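You operate a simulated robot arm through the tools that you are given. There is no shell and no other tool. Be economical: measure what you need, move in short steps, check, and stop when the job is done.

The job below is to be done with a simulated robot arm. You get a single attempt, and the scene is never put back.

Task
Change the brass tap's cartridge for the one its label names.
Fine: open the collar, grey cartridge into the scrap dish, new one right down, collar locked again.

It is judged by the outcome, as a careful person would: the job done as asked, and still so three seconds after it is handed in. It fails if anything else is knocked over, pushed out of place, dropped, spilled or broken.

Robot
A 7-joint arm with a two-finger parallel gripper, fixed in place. Base frame: the origin is at the foot of the arm, x ahead of it, y to its left, z up; the work surface is at about z = 0.88. Lengths are in m, angles in degrees, forces in N, time in s.
With the tool pointing down near the work surface it reaches from about 0.3 to 0.7 m from the base axis. Its first joint turns from -66.0 to 66.0 degrees. Payload 1.57 kg.
The tool frame sits at the grasp point between the pads (the TCP): z along the fingers, y along the line on which they close. The tips reach 0.03 m beyond it. The gripper opens to 0.11 m. The fingers are 0.024 m wide and 0.012 m thick; the gripper's body (0.048 by 0.112 m) begins 0.078 m behind the TCP.
Orientation is that of the tool frame in the base frame, as a unit quaternion [x, y, z, w]. With the fingers straight down and closing along the base's y, the tool's x points along the base's -x, its y along +y and its z along -z.

Tools
- The arm moves only by the tool drive_tool. Its argument "deltas" is a list of rows, each a list of 3 entries, a list of its own where there are three numbers: the turn, a rotation vector about the tool's x, y, z in degrees, then the shift along the tool's x, y, z in m, then the gripper command, from -1 (fully open) to 1 (shut), values between in proportion. In form: [[[rx, ry, rz], [tx, ty, tz], jaw], ...]. A call has 1 to 12 rows; each row shifts and turns the commanded pose from where the row before left it, along the tool's axes as they then stand. A row lasts 0.2 s, in which the tool goes at most 0.05 m and 8.6 degrees; a call with a longer step from one row to the next is refused whole, and so is a gripper value outside its range. A pose out of reach is approached as far as the arm can. The call stops where the force on the tool passes 90 N (or 10 N more than at its start, if that is more) or the arm is blocked; 0.2 s more then pass. Each finger travels about 0.108 m/s and halts on what it meets, pressing with about 34 N; the grip force reading is that of the motor and also rises with nothing between the fingers. The clock runs only during rows and for 0.2 s after the last one: add rows that do not move to give the fingers time. It gives the time, the measured TCP pose, the force on the tool (base axes), the opening and the grip force at its end, in the units of the frame above (readings bear some noise).
- Cameras (640 x 400 px; columns grow to the right, rows downward): "scene" is fixed at [0.1837, -0.4201, 1.3943]; the picture's right is [0.47, -0.88, 0.00], its down [-0.58, -0.31, -0.75] and it looks along [0.66, 0.36, -0.66] (base axes); focal length 322 px, centre (320, 200). "wrist" rides on the gripper at [0.07, 0.016, -0.141] in the tool frame; the picture's right is [-0.23, 0.97, 0.00], its down [-0.86, -0.20, -0.48] and it looks along [-0.47, -0.11, 0.88] (tool axes); focal length 222 px, centre (320, 200). There is no depth. A picture from a camera that has moved, and an enlarged one, comes with that camera's place and axes in the base frame and with its lens.
- grab_frame(camera): a new picture of that camera. No time passes.
- inspect(camera, box): a new picture of the part [left, top, right, bottom] of that camera's present view, enlarged. No time passes.
- hand_in(): hands the job in; it is judged then, once.

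Work in short steps. Places have to be worked out from the pictures, the camera data and where the tool is seen: move nearer, look again, correct. Check each grasp and each placing, and mend what went wrong. You have 120 turns and 76 pictures in all, those below and enlarged ones among them. Open the gripper and draw the arm clear of the work before you hand the job in, unless the task says otherwise; then end with one line.

The tools are called after "Call:" as name(argument=value, ...) on one line, values as JSON. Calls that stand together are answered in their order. drive_tool: Moves the arm, as the interface text tells. Its arguments: {"type":"object","properties":{"deltas":{"type":"array"}},"required":["deltas"]} The other tools are called the same way: grab_frame (camera) takes a picture; inspect (camera, box) takes an enlarged picture of a part of a camera's view; hand_in () hands the job in.

At the start:

```text
time: 0.0
tcp_pos: [0.3788, -0.2748, 1.2074]
orientation: [0.001, 1.0, 0.0, 0.0]
contact_force: [-0.1, 0.0, -0.1]
grip_width: 0.1097
finger_force: 0.1
```

scene: 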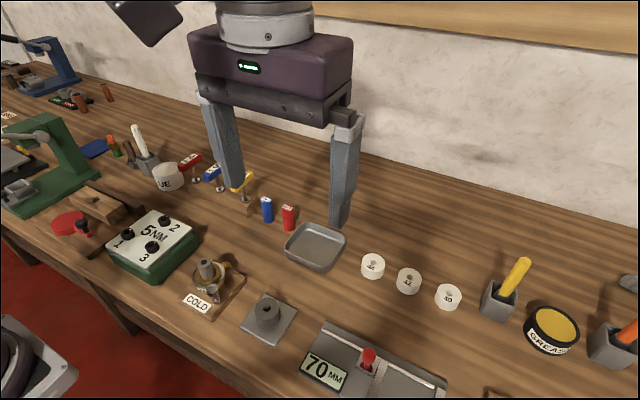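
wrist: 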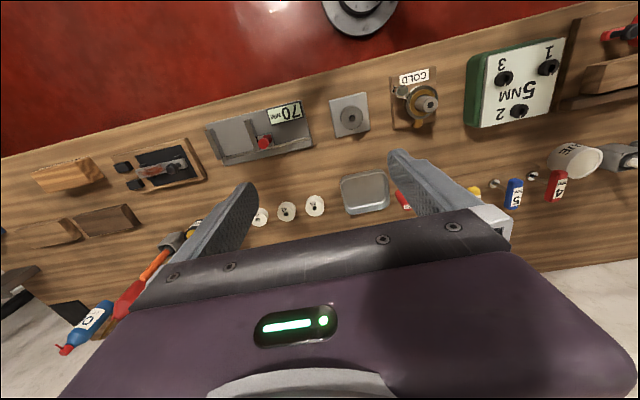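

I'll look at the tap with its label and the candidate cartridges close up.

Call:
inspect(camera="scene", box=[160, 240, 300, 328])

Call:
inspect(camera="scene", box=[240, 185, 380, 273])

Call:
inspect(camera="wrist", box=[320, 50, 480, 150])

```text
4.55 times, centred on (230, 284) of scene
camera zoom: at [0.1837, -0.4201, 1.3943], right [0.47, -0.88, 0.0], down [-0.58, -0.31, -0.75], along [0.66, 0.36, -0.66], focal length 1466 px, centre (729, -182)
```

zoom: 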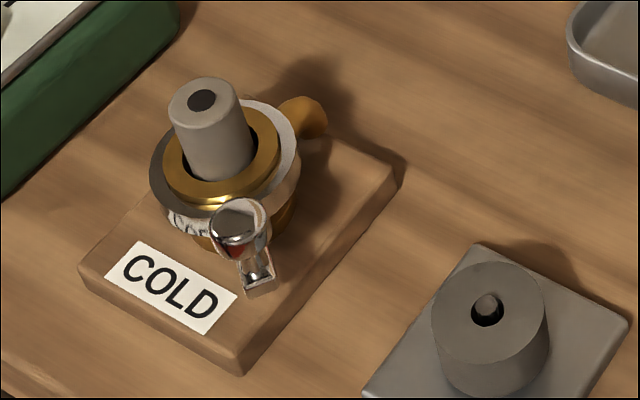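

```text
4.55 times, centred on (310, 229) of scene
camera zoom: at [0.1837, -0.4201, 1.3943], right [0.47, -0.88, 0.0], down [-0.58, -0.31, -0.75], along [0.66, 0.36, -0.66], focal length 1466 px, centre (366, 68)
```

zoom: 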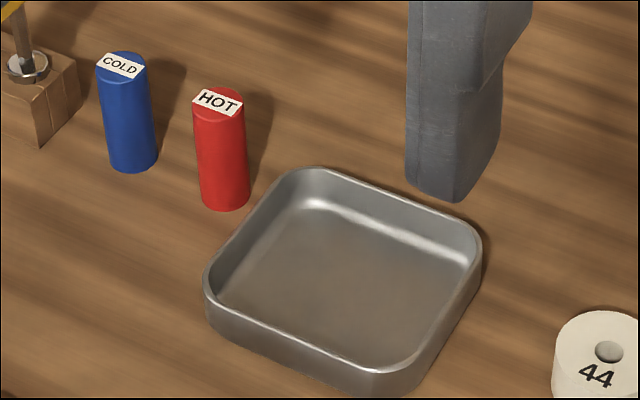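

```text
4.00 times, centred on (400, 100) of wrist
camera zoom: at [0.3097, -0.2577, 1.3484], right [0.23, 0.97, 0.0], down [0.86, -0.2, 0.48], along [0.47, -0.11, -0.88], focal length 888 px, centre (0, 600)
```

zoom: 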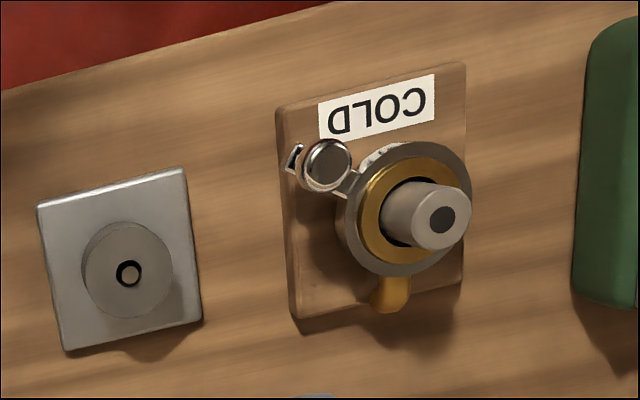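

The label reads COLD, and the COLD cartridge is the blue one. The two cameras put the grey cartridge's top at about (0.385, -0.096, 0.97), so I'm moving above it for a closer look at the collar.

Call:
drive_tool(deltas=[[[0, 0, 0], [0, 0.045, 0], -1], [[0, 0, 0], [0, 0.045, 0], -1], [[0, 0, 0], [0, 0.045, 0], -1], [[0, 0, 0], [0, 0.043, 0.04], -1], [[0, 0, 0], [-0.006, 0, 0.04], -1], [[0, 0, 0], [0, 0, 0], -1]])

Call:
grab_frame(camera="wrist")

Call:
inspect(camera="scene", box=[170, 240, 266, 300])

```text
refused: row 4 steps farther than a row can; nothing moved
```

```text
70 pictures are left
camera wrist: at [0.3097, -0.2577, 1.3484], right [0.23, 0.97, 0.0], down [0.86, -0.2, 0.48], along [0.47, -0.11, -0.88], focal length 222 px, centre (320, 200)
```

wrist: 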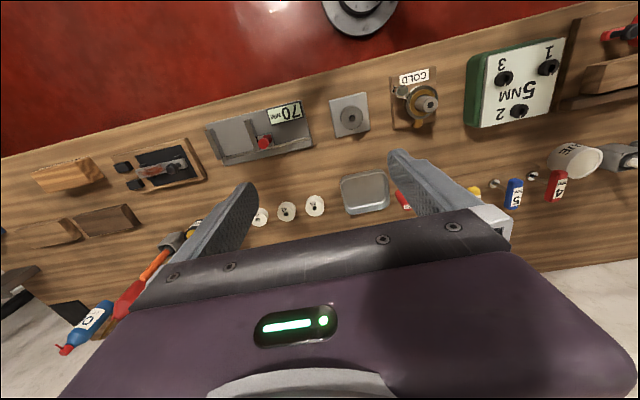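

```text
6.67 times, centred on (218, 270) of scene
camera zoom: at [0.1837, -0.4201, 1.3943], right [0.47, -0.88, 0.0], down [-0.58, -0.31, -0.75], along [0.66, 0.36, -0.66], focal length 2150 px, centre (1000, -267)
```

zoom: 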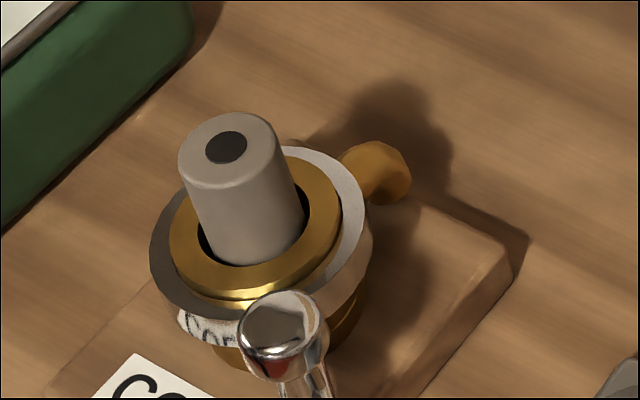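

The fourth row was too long, so I'm sending the same move with shorter steps.

Call:
drive_tool(deltas=[[[0, 0, 0], [0, 0.045, 0], -1], [[0, 0, 0], [0, 0.045, 0], -1], [[0, 0, 0], [0, 0.045, 0], -1], [[0, 0, 0], [0, 0.043, 0.01], -1], [[0, 0, 0], [0.01, 0, 0.04], -1], [[0, 0, 0], [0.01, 0, 0.04], -1], [[0, 0, 0], [0, 0, 0], -1]])

Call:
grab_frame(camera="wrist")

Call:
inspect(camera="wrist", box=[240, 110, 400, 210])

```text
time: 1.6
tcp_pos: [0.3633, -0.1007, 1.117]
orientation: [0.0, 1.0, 0.0, 0.0]
contact_force: [0.3, -0.3, 0.4]
grip_width: 0.1097
finger_force: 0.1
```

```text
68 pictures are left
camera wrist: at [0.294, -0.0839, 1.2572], right [0.23, 0.97, 0.0], down [0.85, -0.2, 0.48], along [0.47, -0.11, -0.88], focal length 222 px, centre (320, 200)
```

wrist: 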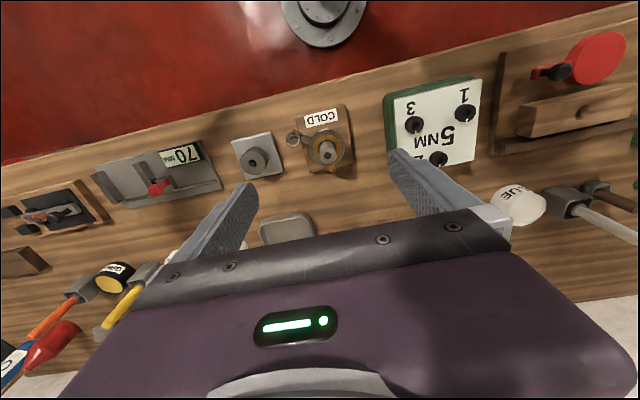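

```text
4.00 times, centred on (320, 160) of wrist
camera zoom: at [0.294, -0.0839, 1.2572], right [0.23, 0.97, 0.0], down [0.85, -0.2, 0.48], along [0.47, -0.11, -0.88], focal length 888 px, centre (320, 360)
```

zoom: 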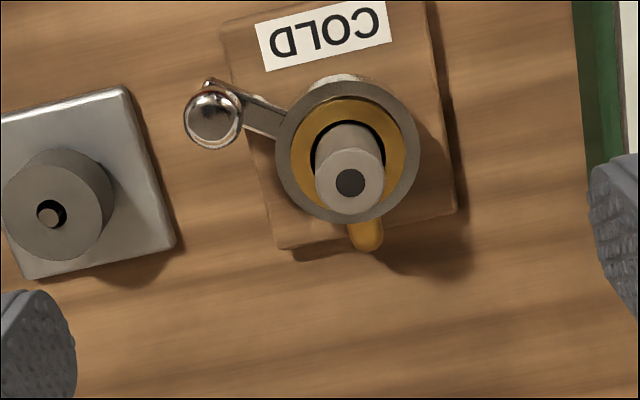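

The lever knob is at about (0.354, -0.135, 0.965), and the collar axis is at about (0.385, -0.095). There is a white plate with markings on the collar's side, so I'm enlarging that.

Call:
inspect(camera="scene", box=[192, 276, 224, 296])

Call:
inspect(camera="wrist", box=[280, 120, 360, 170])

```text
16.00 times, centred on (208, 286) of scene
camera zoom: at [0.1837, -0.4201, 1.3943], right [0.47, -0.88, 0.0], down [-0.58, -0.31, -0.75], along [0.66, 0.36, -0.66], focal length 5160 px, centre (2112, -1176)
```

zoom: 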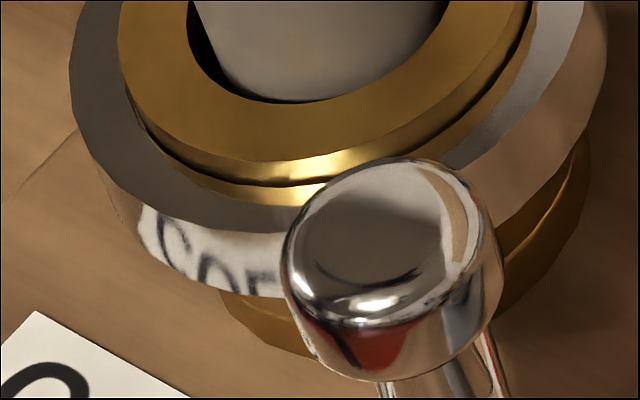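

```text
8.00 times, centred on (320, 145) of wrist
camera zoom: at [0.294, -0.0839, 1.2572], right [0.23, 0.97, 0.0], down [0.85, -0.2, 0.48], along [0.47, -0.11, -0.88], focal length 1777 px, centre (320, 640)
```

zoom: 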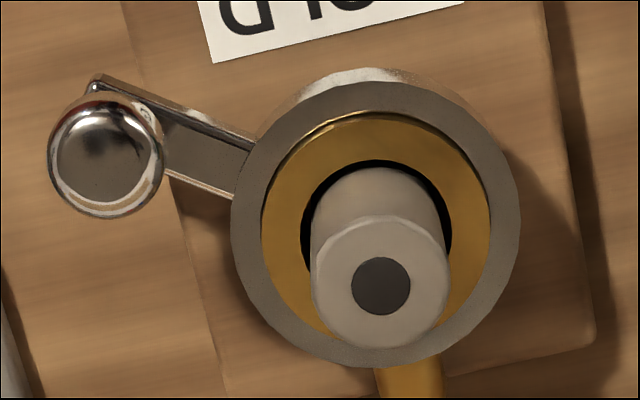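

The plate marking is only the COLD label reflected in the chrome. The lever carries an upright knob of about 19 mm, so I'll straddle it with the fingers closing along its tangent: yaw about +52°, half open, stopping above it first.

Call:
drive_tool(deltas=[[[0, 0, 0], [0.009, -0.034, 0], 0.0], [[0, 0, 0], [0, 0, 0.04], 0.0], [[0, 0, 0], [0, 0, 0.04], 0.0], [[0, 0, -7.5], [0, 0, 0], 0.0], [[0, 0, -7.5], [0, 0, 0], 0.0], [[0, 0, -7.5], [0, 0, 0], 0.0], [[0, 0, -7.5], [0, 0, 0], 0.0], [[0, 0, -7.5], [0, 0, 0], 0.0], [[0, 0, -7.5], [0, 0, 0], 0.0], [[0, 0, -7], [0, 0, 0], 0.0], [[0, 0, 0], [0, 0, 0], 0.0]])

Call:
grab_frame(camera="wrist")

Call:
inspect(camera="scene", box=[140, 200, 300, 300])

```text
time: 4.0
tcp_pos: [0.3492, -0.13, 1.0363]
orientation: [-0.439, 0.898, 0.0, 0.0]
contact_force: [0.0, 0.1, -0.3]
grip_width: 0.0548
finger_force: 0.0
```

```text
64 pictures are left
camera wrist: at [0.2942, -0.1747, 1.178], right [-0.63, 0.78, 0.0], down [0.68, 0.55, 0.48], along [0.37, 0.3, -0.88], focal length 222 px, centre (320, 200)
```

wrist: 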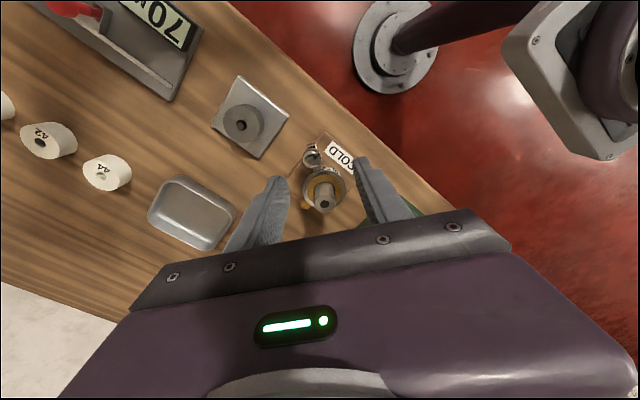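

```text
4.00 times, centred on (220, 250) of scene
camera zoom: at [0.1837, -0.4201, 1.3943], right [0.47, -0.88, 0.0], down [-0.58, -0.31, -0.75], along [0.66, 0.36, -0.66], focal length 1290 px, centre (720, 0)
```

zoom: 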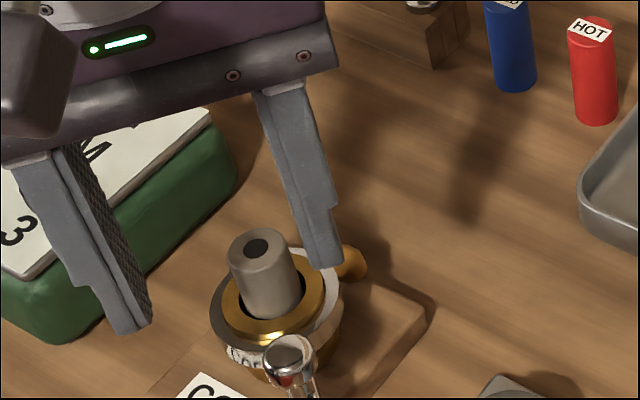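

The knob now projects to about (0.350, -0.140), so I'm enlarging the view to refine that before going down.

Call:
inspect(camera="wrist", box=[270, 125, 366, 185])

```text
6.67 times, centred on (318, 155) of wrist
camera zoom: at [0.2942, -0.1747, 1.178], right [-0.63, 0.78, 0.0], down [0.68, 0.55, 0.48], along [0.37, 0.3, -0.88], focal length 1481 px, centre (333, 500)
```

zoom: 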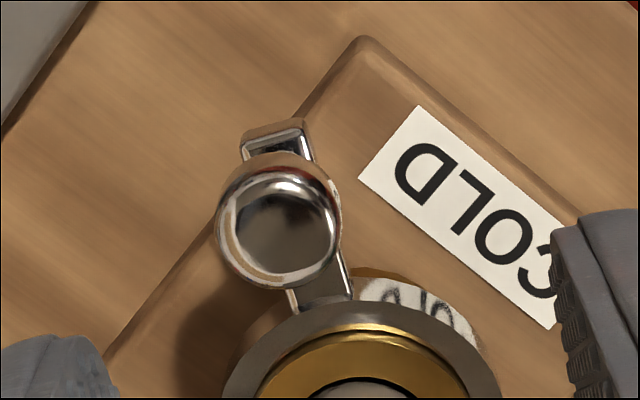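

The knob is refined to (0.3535, -0.1367), so I'm lowering the open fingers around it.

Call:
drive_tool(deltas=[[[0, 0, 0], [0.0025, -0.0074, 0], 0.0], [[0, 0, 0], [0, 0, 0.035], 0.0], [[0, 0, 0], [0, 0, 0.035], 0.0], [[0, 0, 0], [0, 0, 0], 0.0]])

Call:
inspect(camera="scene", box=[140, 220, 300, 320])

Call:
inspect(camera="wrist", box=[220, 110, 412, 230])

```text
time: 5.0
tcp_pos: [0.3551, -0.1358, 0.969]
orientation: [-0.438, 0.899, 0.0, 0.0]
contact_force: [0.7, -0.1, 0.7]
grip_width: 0.0548
finger_force: 0.1
```

```text
4.00 times, centred on (220, 270) of scene
camera zoom: at [0.1837, -0.4201, 1.3943], right [0.47, -0.88, 0.0], down [-0.58, -0.31, -0.75], along [0.66, 0.36, -0.66], focal length 1290 px, centre (720, -80)
```

zoom: 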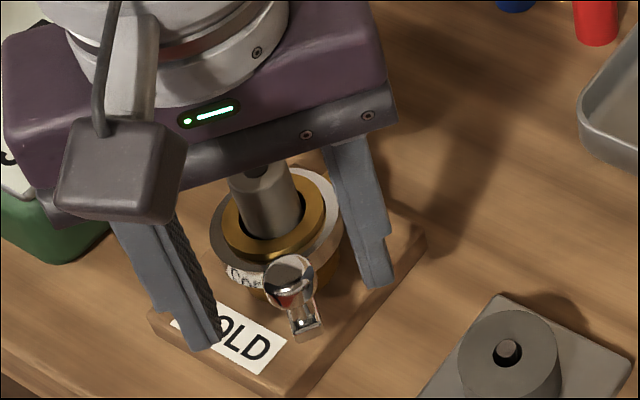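

```text
3.33 times, centred on (316, 170) of wrist
camera zoom: at [0.2994, -0.1795, 1.1107], right [-0.63, 0.78, 0.0], down [0.68, 0.55, 0.48], along [0.37, 0.3, -0.88], focal length 740 px, centre (333, 300)
```

zoom: 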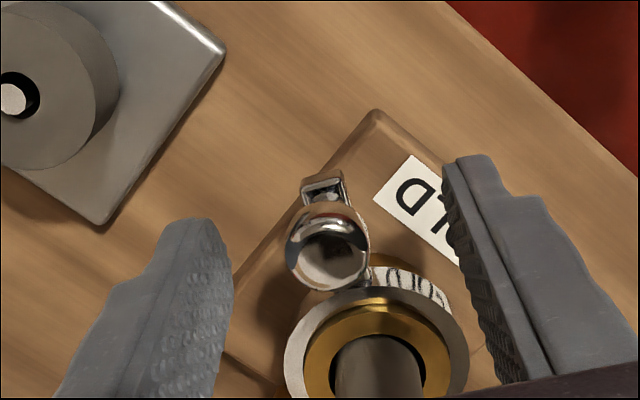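

The knob sits between the fingers. I'm closing to a loose fork of about 24 mm and nudging anticlockwise, the usual opening direction, while reading the force.

Call:
drive_tool(deltas=[[[0, 0, 0], [0, 0, 0.003], 0.57], [[0, 0, 0], [0, 0, 0], 0.57], [[0, 0, 0], [0, 0, 0], 0.57], [[0, 0, -5], [0, -0.0045, 0], 0.57], [[0, 0, -5], [0, -0.0045, 0], 0.57], [[0, 0, 0], [0, 0, 0], 0.57]])

Call:
inspect(camera="wrist", box=[220, 110, 412, 230])

```text
time: 6.4
tcp_pos: [0.3614, -0.1408, 0.9649]
orientation: [-0.515, 0.857, 0.0, 0.0]
contact_force: [-1.2, 0.2, -1.0]
grip_width: 0.0244
finger_force: 0.5
```

```text
3.33 times, centred on (316, 170) of wrist
camera zoom: at [0.3148, -0.1947, 1.1062], right [-0.75, 0.66, 0.0], down [0.58, 0.66, 0.48], along [0.31, 0.36, -0.88], focal length 740 px, centre (333, 300)
```

zoom: 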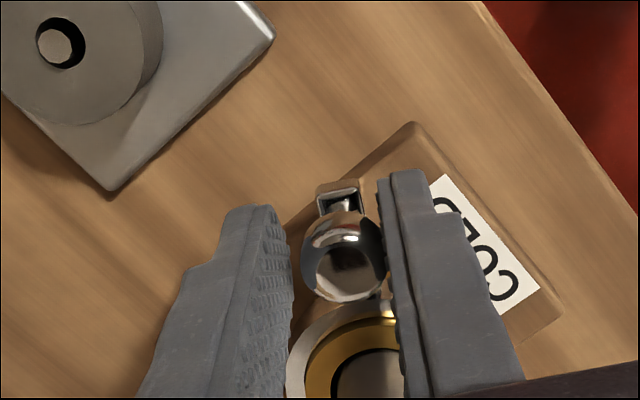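

The right finger has just reached the knob and the force is still low, so I'm carrying on along the arc.

Call:
drive_tool(deltas=[[[0, 0, -5], [0, -0.0045, 0], 0.57], [[0, 0, -5], [0, -0.0045, 0], 0.57], [[0, 0, -5], [0, -0.0045, 0], 0.57], [[0, 0, 0], [0, 0, 0], 0.57]])

Call:
inspect(camera="wrist", box=[220, 110, 412, 230])

```text
time: 7.4
tcp_pos: [0.3735, -0.1471, 0.9636]
orientation: [-0.623, 0.782, 0.0, 0.0]
contact_force: [-0.7, 1.1, 0.5]
grip_width: 0.0244
finger_force: 0.0
```

```text
3.33 times, centred on (316, 170) of wrist
camera zoom: at [0.3431, -0.2109, 1.1051], right [-0.9, 0.44, 0.0], down [0.39, 0.79, 0.48], along [0.21, 0.43, -0.88], focal length 740 px, centre (333, 300)
```

zoom: 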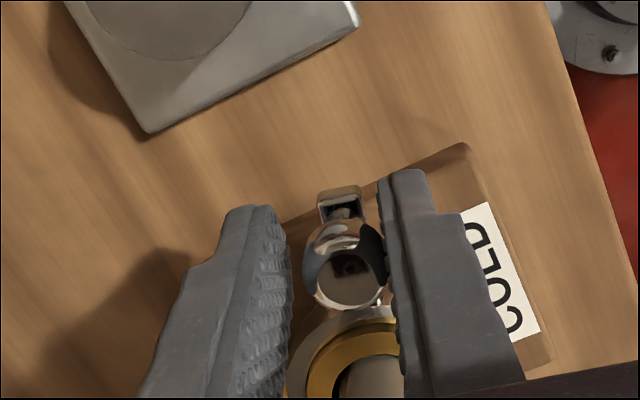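

It is turning freely, about 25° so far. I'm continuing until it reaches a stop.

Call:
drive_tool(deltas=[[[0, 0, -5], [-0.0003, -0.0045, 0], 0.57], [[0, 0, -5], [-0.0003, -0.0045, 0], 0.57], [[0, 0, -5], [-0.0003, -0.0045, 0], 0.57], [[0, 0, -5], [-0.0003, -0.0045, 0], 0.57], [[0, 0, -5], [-0.0003, -0.0045, 0], 0.57], [[0, 0, 0], [0, 0, 0], 0.57]])

Call:
inspect(camera="wrist", box=[220, 110, 412, 230])

```text
time: 8.8
tcp_pos: [0.3954, -0.147, 0.9644]
orientation: [0.778, -0.629, 0.0, 0.0]
contact_force: [0.4, -0.6, -0.1]
grip_width: 0.024
finger_force: 0.1
```

```text
3.33 times, centred on (316, 170) of wrist
camera zoom: at [0.3952, -0.2189, 1.1057], right [-1.0, 0.02, 0.0], down [0.02, 0.88, 0.48], along [0.01, 0.48, -0.88], focal length 740 px, centre (333, 300)
```

zoom: 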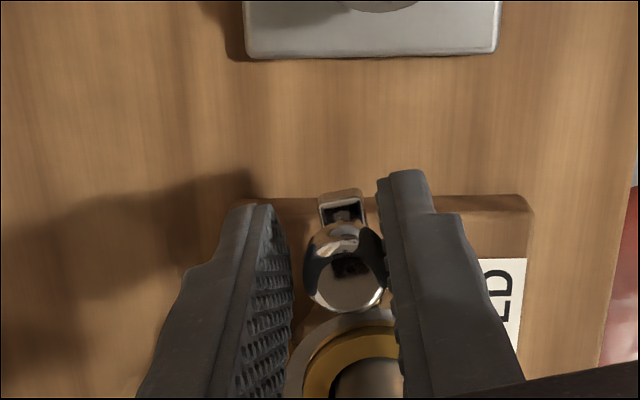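

About 50° so far with still no resistance, so I'm continuing.

Call:
drive_tool(deltas=[[[0, 0, -5], [-0.0003, -0.0045, 0], 0.57], [[0, 0, -5], [-0.0003, -0.0045, 0], 0.57], [[0, 0, -5], [-0.0003, -0.0045, 0], 0.57], [[0, 0, -5], [-0.0003, -0.0045, 0], 0.57], [[0, 0, -5], [-0.0003, -0.0045, 0], 0.57], [[0, 0, 0], [0, 0, 0], 0.57]])

Call:
inspect(camera="wrist", box=[220, 110, 412, 230])

Call:
inspect(camera="scene", box=[140, 220, 300, 320])

```text
time: 10.2
tcp_pos: [0.4162, -0.1377, 0.9653]
orientation: [0.895, -0.445, 0.0, 0.0]
contact_force: [-1.4, 0.0, 1.0]
grip_width: 0.024
finger_force: 0.9
```

```text
3.33 times, centred on (316, 170) of wrist
camera zoom: at [0.446, -0.202, 1.1056], right [-0.91, -0.41, 0.0], down [-0.36, 0.8, 0.48], along [-0.19, 0.44, -0.88], focal length 740 px, centre (333, 300)
```

zoom: 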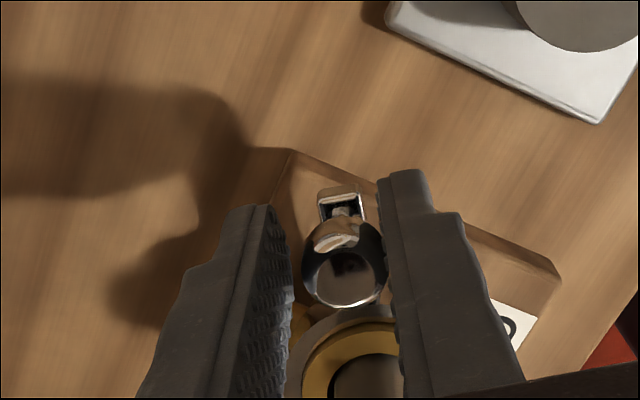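

```text
4.00 times, centred on (220, 270) of scene
camera zoom: at [0.1837, -0.4201, 1.3943], right [0.47, -0.88, 0.0], down [-0.58, -0.31, -0.75], along [0.66, 0.36, -0.66], focal length 1290 px, centre (720, -80)
```

zoom: 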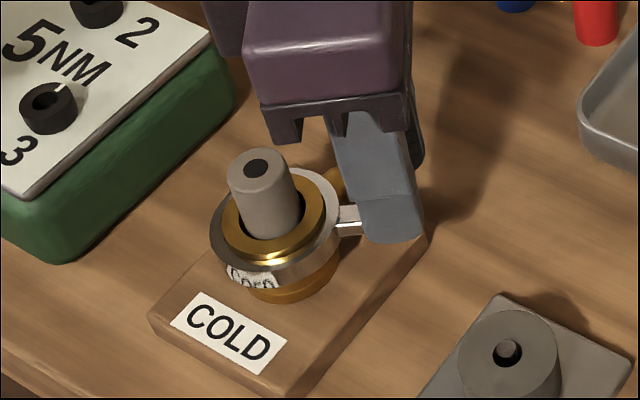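

About 75° so far and the lever is following freely, so I'm continuing.

Call:
drive_tool(deltas=[[[0, 0, -5], [-0.0003, -0.0045, 0], 0.57], [[0, 0, -5], [-0.0003, -0.0045, 0], 0.57], [[0, 0, -5], [-0.0003, -0.0045, 0], 0.57], [[0, 0, -5], [-0.0003, -0.0045, 0], 0.57], [[0, 0, 0], [0, 0, 0], 0.57]])

Call:
inspect(camera="wrist", box=[220, 110, 412, 230])

```text
time: 11.4
tcp_pos: [0.4273, -0.125, 0.9647]
orientation: [0.959, -0.284, -0.002, 0.001]
contact_force: [-24.8, -20.3, -5.9]
grip_width: 0.05
finger_force: 14.8
```

```text
3.33 times, centred on (316, 170) of wrist
camera zoom: at [0.4774, -0.1762, 1.1058], right [-0.72, -0.69, 0.01], down [-0.61, 0.63, 0.48], along [-0.34, 0.34, -0.88], focal length 740 px, centre (333, 300)
```

zoom: 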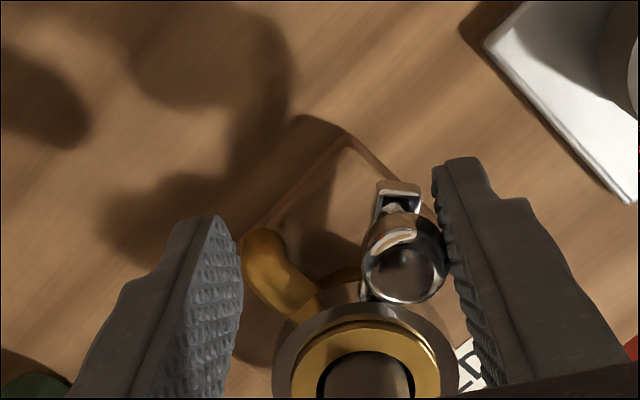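

The fingers were forced apart to 50 mm with about 32 N, so the lever is at its stop after about 75° of travel. I'm backing off to relieve the push, opening, and lifting straight up.

Call:
drive_tool(deltas=[[[0, 0, 5], [0, 0.0045, 0], 0.3], [[0, 0, 5], [0, 0.0045, 0], 0.1], [[0, 0, 5], [0, 0.0045, 0], 0.0], [[0, 0, 0], [0, 0, 0], 0.0], [[0, 0, 0], [0, 0, -0.04], 0.0], [[0, 0, 0], [0, 0, -0.04], 0.0], [[0, 0, 0], [0, 0, -0.03], 0.0], [[0, 0, 0], [0, 0, 0], 0.0]])

Call:
grab_frame(camera="wrist")

Call:
inspect(camera="scene", box=[140, 220, 300, 320])

```text
time: 13.2
tcp_pos: [0.4195, -0.1327, 1.0742]
orientation: [0.913, -0.407, -0.001, 0.001]
contact_force: [0.0, -0.1, 0.1]
grip_width: 0.055
finger_force: 0.0
```

```text
53 pictures are left
camera wrist: at [0.4543, -0.1953, 1.2145], right [-0.88, -0.48, 0.0], down [-0.42, 0.77, 0.48], along [-0.23, 0.42, -0.88], focal length 222 px, centre (320, 200)
```

wrist: 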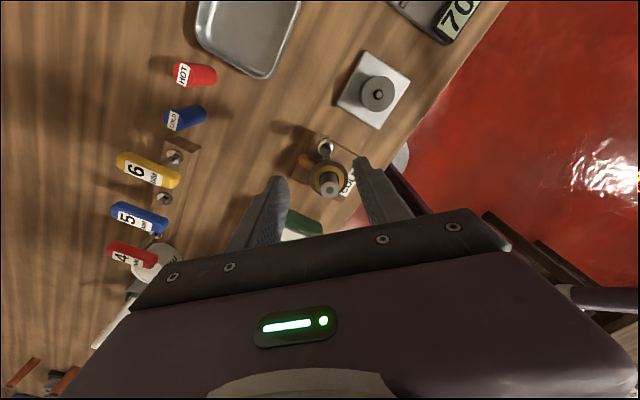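

```text
4.00 times, centred on (220, 270) of scene
camera zoom: at [0.1837, -0.4201, 1.3943], right [0.47, -0.88, 0.0], down [-0.58, -0.31, -0.75], along [0.66, 0.36, -0.66], focal length 1290 px, centre (720, -80)
```

zoom: 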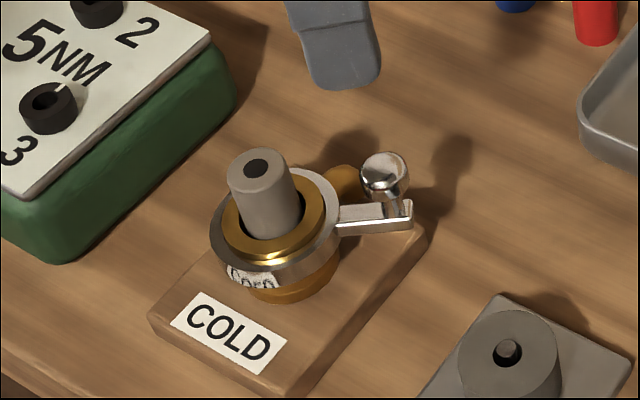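

The collar lever now stands at its open stop, about -52°. I'm turning the gripper to close along x and moving above the grey cartridge.

Call:
drive_tool(deltas=[[[0, 0, 8], [0, 0, 0], 0.0], [[0, 0, 8], [0, 0, 0], 0.0], [[0, 0, 8], [0, 0, 0], 0.0], [[0, 0, 8], [0, 0, 0], 0.0], [[0, 0, 8], [0, 0, 0], 0.0], [[0, 0, 2], [0, 0, 0], 0.0], [[0, 0, 0], [-0.0372, 0, 0], 0.0], [[0, 0, 0], [0, 0.0345, 0], 0.0], [[0, 0, 0], [0, 0, 0.03], 0.0], [[0, 0, 0], [0, 0, 0], 0.0]])

Call:
grab_frame(camera="wrist")

Call:
inspect(camera="scene", box=[140, 200, 300, 300])

```text
time: 15.4
tcp_pos: [0.3867, -0.0969, 1.0444]
orientation: [0.708, -0.706, 0.0, 0.0]
contact_force: [-0.1, -0.3, 0.0]
grip_width: 0.0552
finger_force: 0.0
```

```text
51 pictures are left
camera wrist: at [0.3701, -0.1668, 1.1862], right [-0.97, 0.23, 0.0], down [0.2, 0.86, 0.48], along [0.11, 0.47, -0.88], focal length 222 px, centre (320, 200)
```

wrist: 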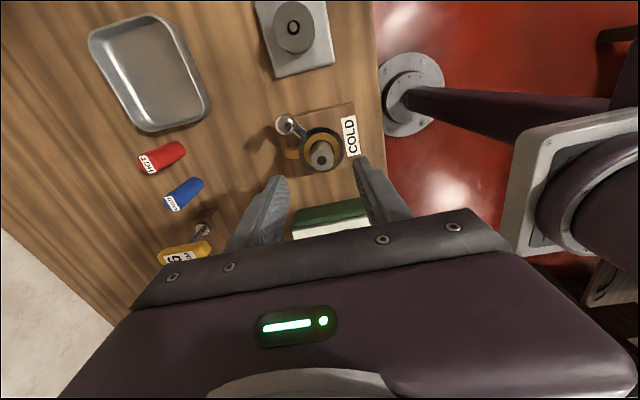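

```text
4.00 times, centred on (220, 250) of scene
camera zoom: at [0.1837, -0.4201, 1.3943], right [0.47, -0.88, 0.0], down [-0.58, -0.31, -0.75], along [0.66, 0.36, -0.66], focal length 1290 px, centre (720, 0)
```

zoom: 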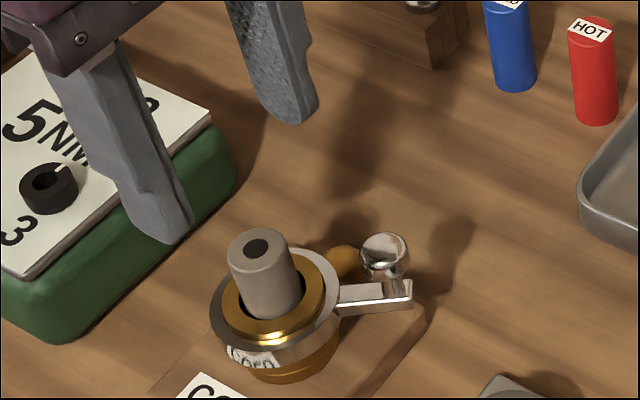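

The cartridge top is confirmed at (0.385, -0.096), so I'm lowering to just above the brass ring.

Call:
drive_tool(deltas=[[[0, 0, 0], [-0.001, 0.0017, 0.03], 0.0], [[0, 0, 0], [0, 0, 0.03], 0.0], [[0, 0, 0], [0, 0, 0.006], 0.2], [[0, 0, 0], [0, 0, 0], 0.2]])

Call:
inspect(camera="scene", box=[140, 220, 300, 320])

Call:
inspect(camera="wrist", box=[220, 110, 412, 230])

```text
time: 16.4
tcp_pos: [0.385, -0.0946, 0.9782]
orientation: [0.707, -0.707, 0.0, 0.0]
contact_force: [0.4, -0.1, 0.4]
grip_width: 0.044
finger_force: 0.0
```

```text
4.00 times, centred on (220, 270) of scene
camera zoom: at [0.1837, -0.4201, 1.3943], right [0.47, -0.88, 0.0], down [-0.58, -0.31, -0.75], along [0.66, 0.36, -0.66], focal length 1290 px, centre (720, -80)
```

zoom: 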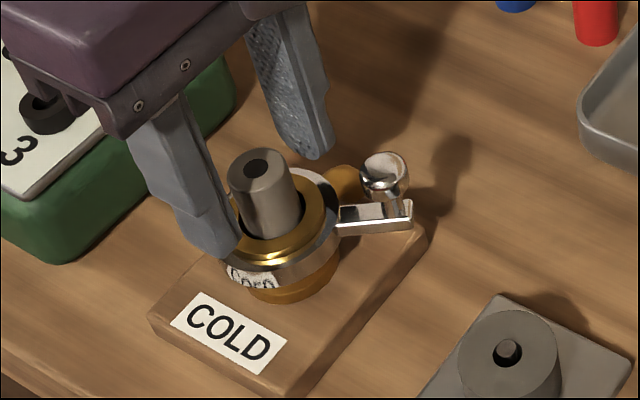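

```text
3.33 times, centred on (316, 170) of wrist
camera zoom: at [0.3688, -0.1643, 1.1194], right [-0.97, 0.23, 0.0], down [0.2, 0.85, 0.48], along [0.11, 0.47, -0.88], focal length 740 px, centre (333, 300)
```

zoom: 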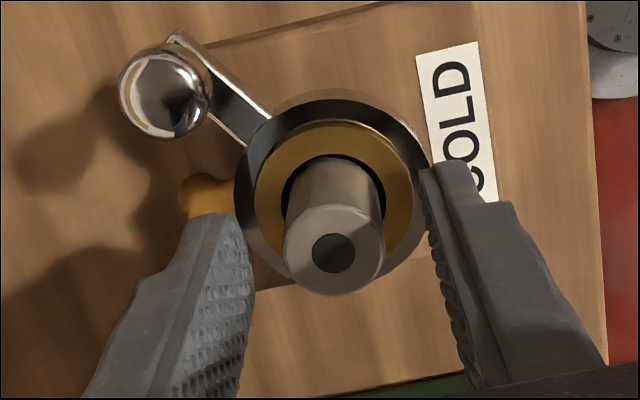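

The fingers straddle the cartridge, clear of the ring. I'm closing on it.

Call:
drive_tool(deltas=[[[0, 0, 0], [0, 0, 0], 0.5], [[0, 0, 0], [0, 0, 0], 1.0], [[0, 0, 0], [0, 0, 0], 1.0], [[0, 0, 0], [0, 0, 0], 1.0]])

Call:
inspect(camera="scene", box=[140, 220, 300, 320])

```text
time: 17.4
tcp_pos: [0.3846, -0.0953, 0.9785]
orientation: [0.707, -0.707, 0.0, -0.001]
contact_force: [0.4, 0.3, 0.6]
grip_width: 0.0222
finger_force: 34.0
```

```text
4.00 times, centred on (220, 270) of scene
camera zoom: at [0.1837, -0.4201, 1.3943], right [0.47, -0.88, 0.0], down [-0.58, -0.31, -0.75], along [0.66, 0.36, -0.66], focal length 1290 px, centre (720, -80)
```

zoom: 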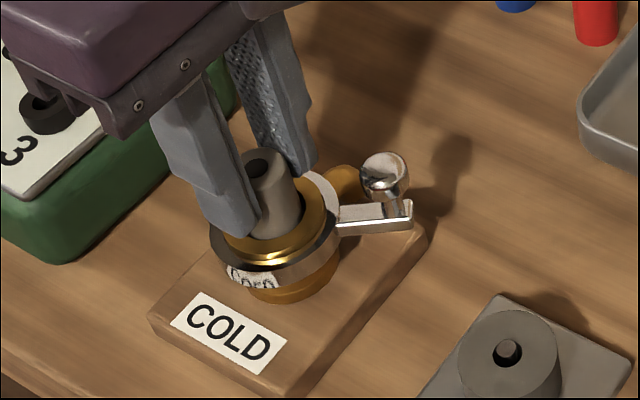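

The grip is firm at 22 mm with no side force. I'm lifting slowly and watching the force.

Call:
drive_tool(deltas=[[[0, 0, 0], [0, 0, -0.005], 1.0], [[0, 0, 0], [0, 0, -0.01], 1.0], [[0, 0, 0], [0, 0, -0.015], 1.0], [[0, 0, 0], [0, 0, -0.03], 1.0], [[0, 0, 0], [0, 0, -0.03], 1.0], [[0, 0, 0], [0, 0, 0], 1.0]])

Call:
inspect(camera="scene", box=[140, 200, 300, 300])

```text
time: 18.8
tcp_pos: [0.3839, -0.0947, 1.0678]
orientation: [-0.707, 0.707, 0.0, 0.0]
contact_force: [-0.1, -0.4, 0.3]
grip_width: 0.0222
finger_force: 34.5
```

```text
4.00 times, centred on (220, 250) of scene
camera zoom: at [0.1837, -0.4201, 1.3943], right [0.47, -0.88, 0.0], down [-0.58, -0.31, -0.75], along [0.66, 0.36, -0.66], focal length 1290 px, centre (720, 0)
```

zoom: 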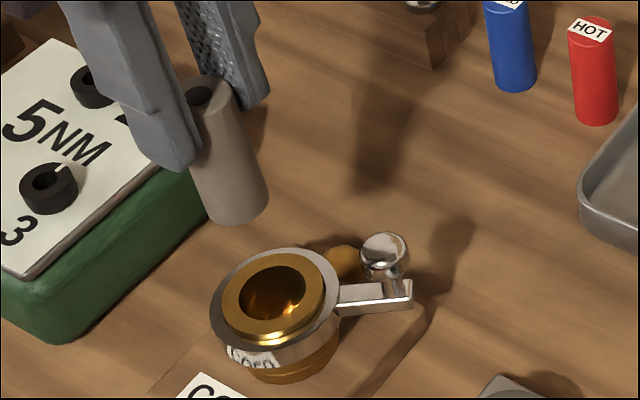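

The cartridge came out cleanly. I'm carrying it at this height to above the dish, at about (0.558, -0.203), and checking there.

Call:
drive_tool(deltas=[[[0, 0, 0], [0.0215, -0.0348, 0], 1.0], [[0, 0, 0], [0.0215, -0.0348, 0], 1.0], [[0, 0, 0], [0.0215, -0.0348, 0], 1.0], [[0, 0, 0], [0.0215, -0.0348, 0], 1.0], [[0, 0, 0], [0.0215, -0.0348, 0], 1.0], [[0, 0, 0], [0, 0, 0], 1.0]])

Call:
grab_frame(camera="wrist")

Call:
grab_frame(camera="scene")

```text
time: 20.2
tcp_pos: [0.5587, -0.202, 1.0689]
orientation: [0.707, -0.707, 0.0, 0.001]
contact_force: [0.3, 0.5, -0.7]
grip_width: 0.022
finger_force: 34.0
```

```text
45 pictures are left
camera wrist: at [0.5421, -0.2712, 1.2088], right [-0.97, 0.23, 0.0], down [0.2, 0.86, 0.48], along [0.11, 0.47, -0.88], focal length 222 px, centre (320, 200)
```

wrist: 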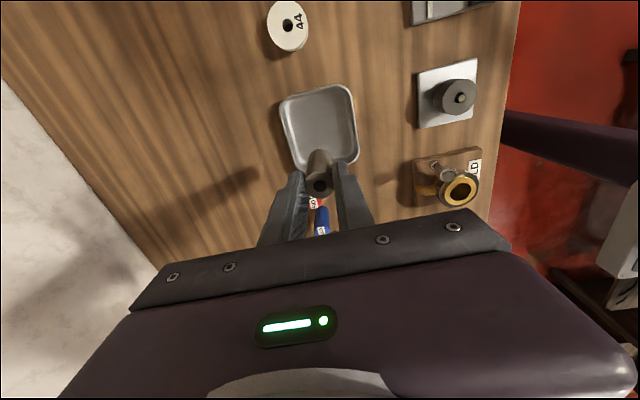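

```text
44 pictures are left
```

scene: 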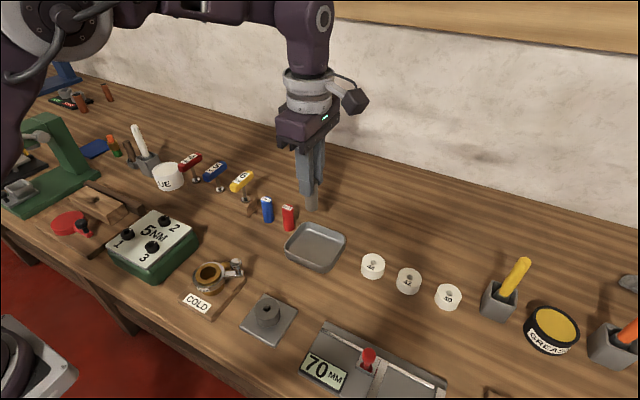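

By the rim corners in the wrist view the dish is centred near (0.556, -0.206). I'm shifting slightly and lowering most of the way.

Call:
drive_tool(deltas=[[[0, 0, 0], [0.004, 0.002, 0.03], 1.0], [[0, 0, 0], [0, 0, 0.04], 1.0], [[0, 0, 0], [0, 0, 0.035], 1.0], [[0, 0, 0], [0, 0, 0], 1.0]])

Call:
inspect(camera="scene", box=[240, 190, 400, 290])

```text
time: 21.2
tcp_pos: [0.5575, -0.2053, 0.9627]
orientation: [-0.707, 0.707, 0.0, 0.0]
contact_force: [0.4, 0.1, -0.6]
grip_width: 0.0224
finger_force: 34.0
```

```text
4.00 times, centred on (320, 240) of scene
camera zoom: at [0.1837, -0.4201, 1.3943], right [0.47, -0.88, 0.0], down [-0.58, -0.31, -0.75], along [0.66, 0.36, -0.66], focal length 1290 px, centre (320, 40)
```

zoom: 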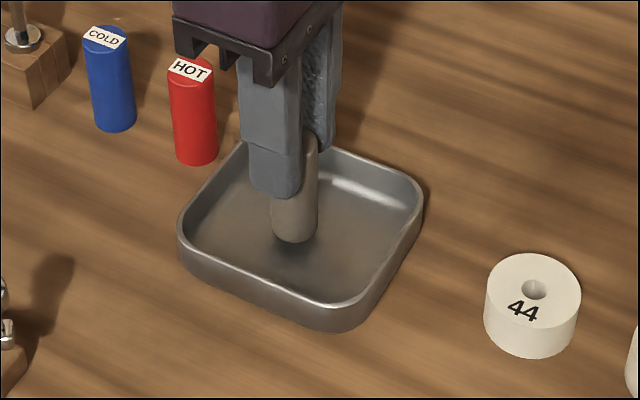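

It is hanging over the dish floor, so I'm lowering in small steps until it touches.

Call:
drive_tool(deltas=[[[0, 0, 0], [0, 0, 0.004], 1.0], [[0, 0, 0], [0, 0, 0.004], 1.0], [[0, 0, 0], [0, 0, 0.003], 1.0], [[0, 0, 0], [0, 0, 0.002], 1.0], [[0, 0, 0], [0, 0, 0], 1.0]])

```text
time: 22.4
tcp_pos: [0.5561, -0.2071, 0.9526]
orientation: [0.708, -0.707, 0.002, -0.001]
contact_force: [0.2, -0.1, 27.2]
grip_width: 0.0221
finger_force: 34.1
```

It touched the dish floor at TCP z of about 0.952. I'm easing up 2 mm, opening moderately and retreating upward.

Call:
drive_tool(deltas=[[[0, 0, 0], [0, 0, -0.003], 1.0], [[0, 0, 0], [0, 0, 0], 0.5], [[0, 0, 0], [0, 0, 0], 0.4], [[0, 0, 0], [0, 0, 0], 0.4], [[0, 0, 0], [0, 0, -0.03], 0.4], [[0, 0, 0], [0, 0, -0.04], 0.4], [[0, 0, 0], [0, 0, -0.03], 0.4], [[0, 0, 0], [0, 0, 0], 0.4]])

Call:
inspect(camera="scene", box=[240, 190, 400, 290])

Call:
grab_frame(camera="wrist")

```text
time: 24.2
tcp_pos: [0.5567, -0.2051, 1.0528]
orientation: [-0.707, 0.707, 0.0, 0.0]
contact_force: [0.2, 0.7, 0.1]
grip_width: 0.0332
finger_force: 0.1
```

```text
4.00 times, centred on (320, 240) of scene
camera zoom: at [0.1837, -0.4201, 1.3943], right [0.47, -0.88, 0.0], down [-0.58, -0.31, -0.75], along [0.66, 0.36, -0.66], focal length 1290 px, centre (320, 40)
```

zoom: 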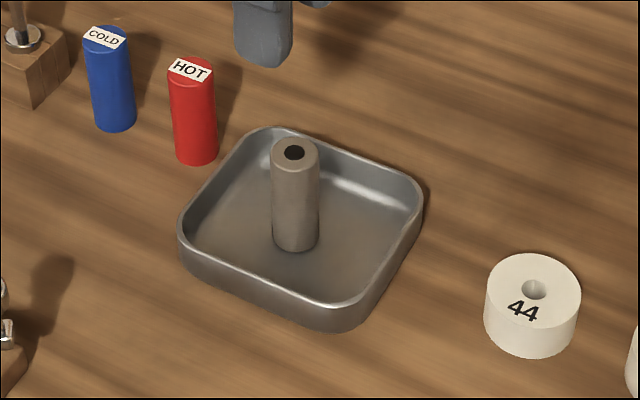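

```text
41 pictures are left
camera wrist: at [0.5394, -0.2743, 1.1938], right [-0.97, 0.23, 0.0], down [0.2, 0.85, 0.48], along [0.11, 0.47, -0.88], focal length 222 px, centre (320, 200)
```

wrist: 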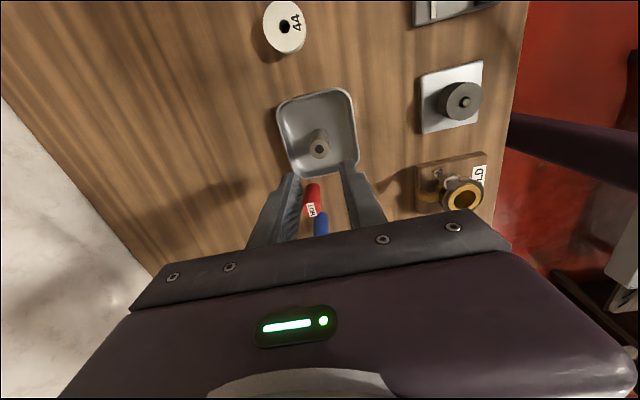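

The grey cartridge stands in the dish. I'm moving over the blue COLD cartridge, estimated at (0.586, -0.072).

Call:
drive_tool(deltas=[[[0, 0, 0], [-0.044, -0.0097, 0], 0.2], [[0, 0, 0], [-0.044, -0.0097, 0], 0.2], [[0, 0, 0], [-0.044, -0.0097, 0], 0.2], [[0, 0, 0], [0, 0, 0.02], 0.2], [[0, 0, 0], [0, 0, 0], 0.2]])

Call:
inspect(camera="wrist", box=[220, 90, 412, 210])

Call:
inspect(camera="scene", box=[190, 150, 350, 250])

```text
time: 25.4
tcp_pos: [0.5873, -0.0753, 1.0319]
orientation: [-0.707, 0.707, 0.0, 0.0]
contact_force: [0.9, -0.5, 0.5]
grip_width: 0.0439
finger_force: 0.0
```

```text
3.33 times, centred on (316, 150) of wrist
camera zoom: at [0.5708, -0.1443, 1.174], right [-0.97, 0.23, 0.0], down [0.2, 0.86, 0.48], along [0.11, 0.47, -0.88], focal length 740 px, centre (333, 367)
```

zoom: 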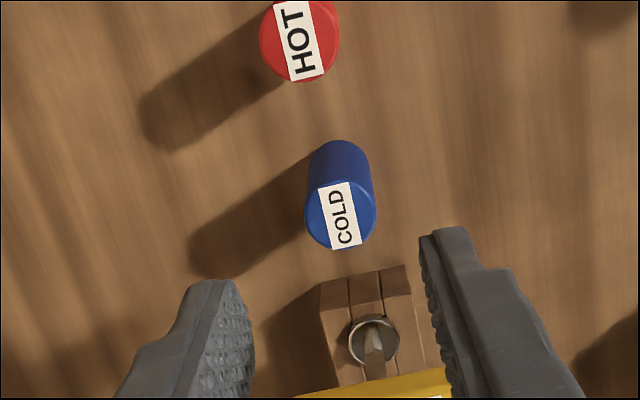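

```text
4.00 times, centred on (270, 200) of scene
camera zoom: at [0.1837, -0.4201, 1.3943], right [0.47, -0.88, 0.0], down [-0.58, -0.31, -0.75], along [0.66, 0.36, -0.66], focal length 1290 px, centre (520, 200)
```

zoom: 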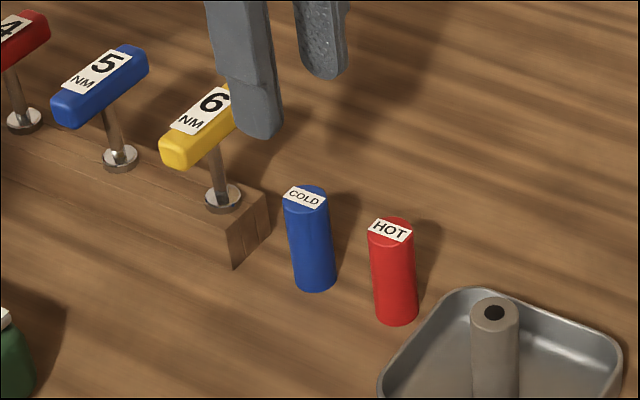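

Blue is at (0.585, -0.074) with its top at about 0.94, and the yellow driver handle is about 25 mm clear of the gripper body. I'm lowering around it with an opening of about 44 mm.

Call:
drive_tool(deltas=[[[0, 0, 0], [-0.0012, 0.002, 0.03], 0.2], [[0, 0, 0], [0, 0, 0.035], 0.2], [[0, 0, 0], [0, 0, 0.019], 0.2], [[0, 0, 0], [0, 0, 0], 0.2]])

Call:
inspect(camera="wrist", box=[220, 110, 412, 230])

Call:
inspect(camera="scene", box=[190, 150, 350, 250])

```text
time: 26.4
tcp_pos: [0.5829, -0.0744, 0.9475]
orientation: [-0.707, 0.708, -0.001, 0.0]
contact_force: [0.0, -0.3, -0.2]
grip_width: 0.0442
finger_force: 0.1
```

```text
3.33 times, centred on (316, 170) of wrist
camera zoom: at [0.5669, -0.1443, 1.0893], right [-0.97, 0.23, 0.0], down [0.2, 0.85, 0.48], along [0.11, 0.47, -0.88], focal length 740 px, centre (333, 300)
```

zoom: 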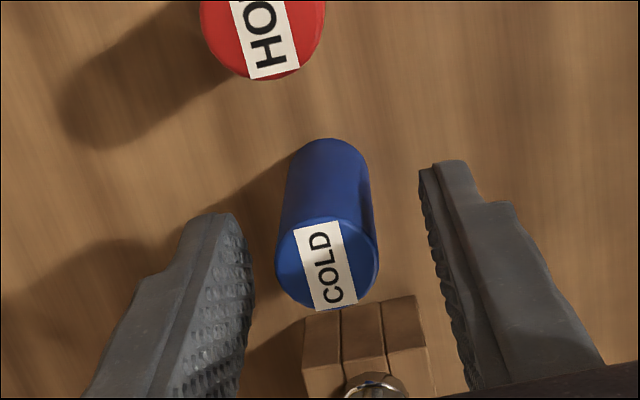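

```text
4.00 times, centred on (270, 200) of scene
camera zoom: at [0.1837, -0.4201, 1.3943], right [0.47, -0.88, 0.0], down [-0.58, -0.31, -0.75], along [0.66, 0.36, -0.66], focal length 1290 px, centre (520, 200)
```

zoom: 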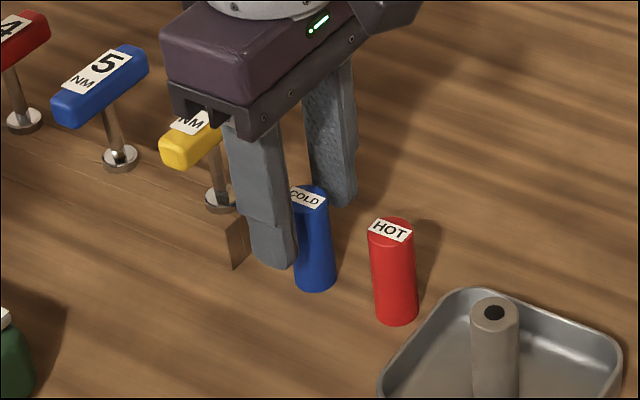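

Blue is about 2 mm to +x of centre, so I'm correcting that and then closing.

Call:
drive_tool(deltas=[[[0, 0, 0], [0, -0.0017, 0], 0.2], [[0, 0, 0], [0, 0, 0], 0.5], [[0, 0, 0], [0, 0, 0], 1.0], [[0, 0, 0], [0, 0, 0], 1.0], [[0, 0, 0], [0, 0, 0], 1.0]])

Call:
inspect(camera="wrist", box=[220, 110, 412, 230])

```text
time: 27.6
tcp_pos: [0.585, -0.075, 0.9489]
orientation: [0.707, -0.707, 0.0, 0.0]
contact_force: [-0.3, 0.5, -0.4]
grip_width: 0.0219
finger_force: 34.3
```

```text
3.33 times, centred on (316, 170) of wrist
camera zoom: at [0.5686, -0.1448, 1.0902], right [-0.97, 0.23, 0.0], down [0.2, 0.86, 0.48], along [0.11, 0.47, -0.88], focal length 740 px, centre (333, 300)
```

zoom: 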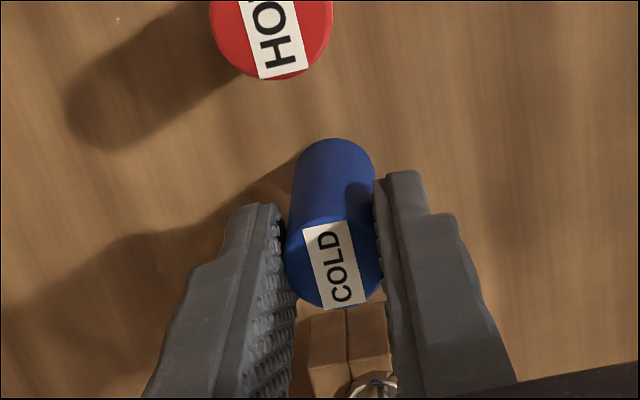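

Blue is held squarely. I'm lifting it straight up and carrying it to above the tap.

Call:
drive_tool(deltas=[[[0, 0, 0], [0, 0, -0.03], 1.0], [[0, 0, 0], [0, 0, -0.04], 1.0], [[0, 0, 0], [0, 0, -0.04], 1.0], [[0, 0, 0], [0.0042, 0.04, 0], 1.0], [[0, 0, 0], [0.0042, 0.04, 0], 1.0], [[0, 0, 0], [0.0042, 0.04, 0], 1.0], [[0, 0, 0], [0.0042, 0.04, 0], 1.0], [[0, 0, 0], [0.0042, 0.04, 0], 1.0], [[0, 0, 0], [0, 0, 0], 1.0], [[0, 0, 0], [0, 0, 0], 1.0]])

Call:
inspect(camera="wrist", box=[220, 110, 412, 230])

Call:
inspect(camera="scene", box=[140, 200, 300, 300])

```text
time: 29.8
tcp_pos: [0.3858, -0.0957, 1.0579]
orientation: [-0.707, 0.707, 0.0, 0.0]
contact_force: [0.3, -0.4, 0.5]
grip_width: 0.0221
finger_force: 34.0
```

```text
3.33 times, centred on (316, 170) of wrist
camera zoom: at [0.3687, -0.1638, 1.1978], right [-0.97, 0.23, 0.0], down [0.2, 0.86, 0.48], along [0.11, 0.47, -0.88], focal length 740 px, centre (333, 300)
```

zoom: 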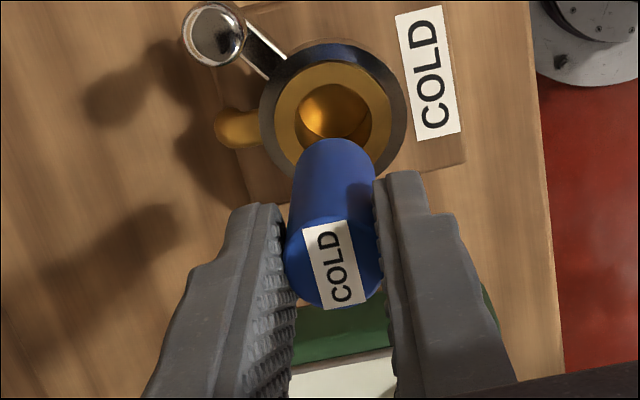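

```text
4.00 times, centred on (220, 250) of scene
camera zoom: at [0.1837, -0.4201, 1.3943], right [0.47, -0.88, 0.0], down [-0.58, -0.31, -0.75], along [0.66, 0.36, -0.66], focal length 1290 px, centre (720, 0)
```

zoom: 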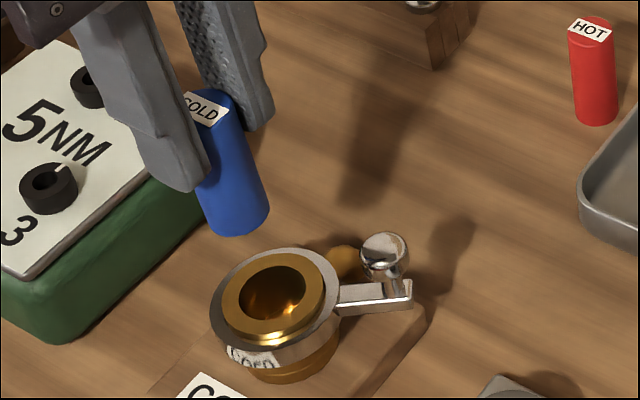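

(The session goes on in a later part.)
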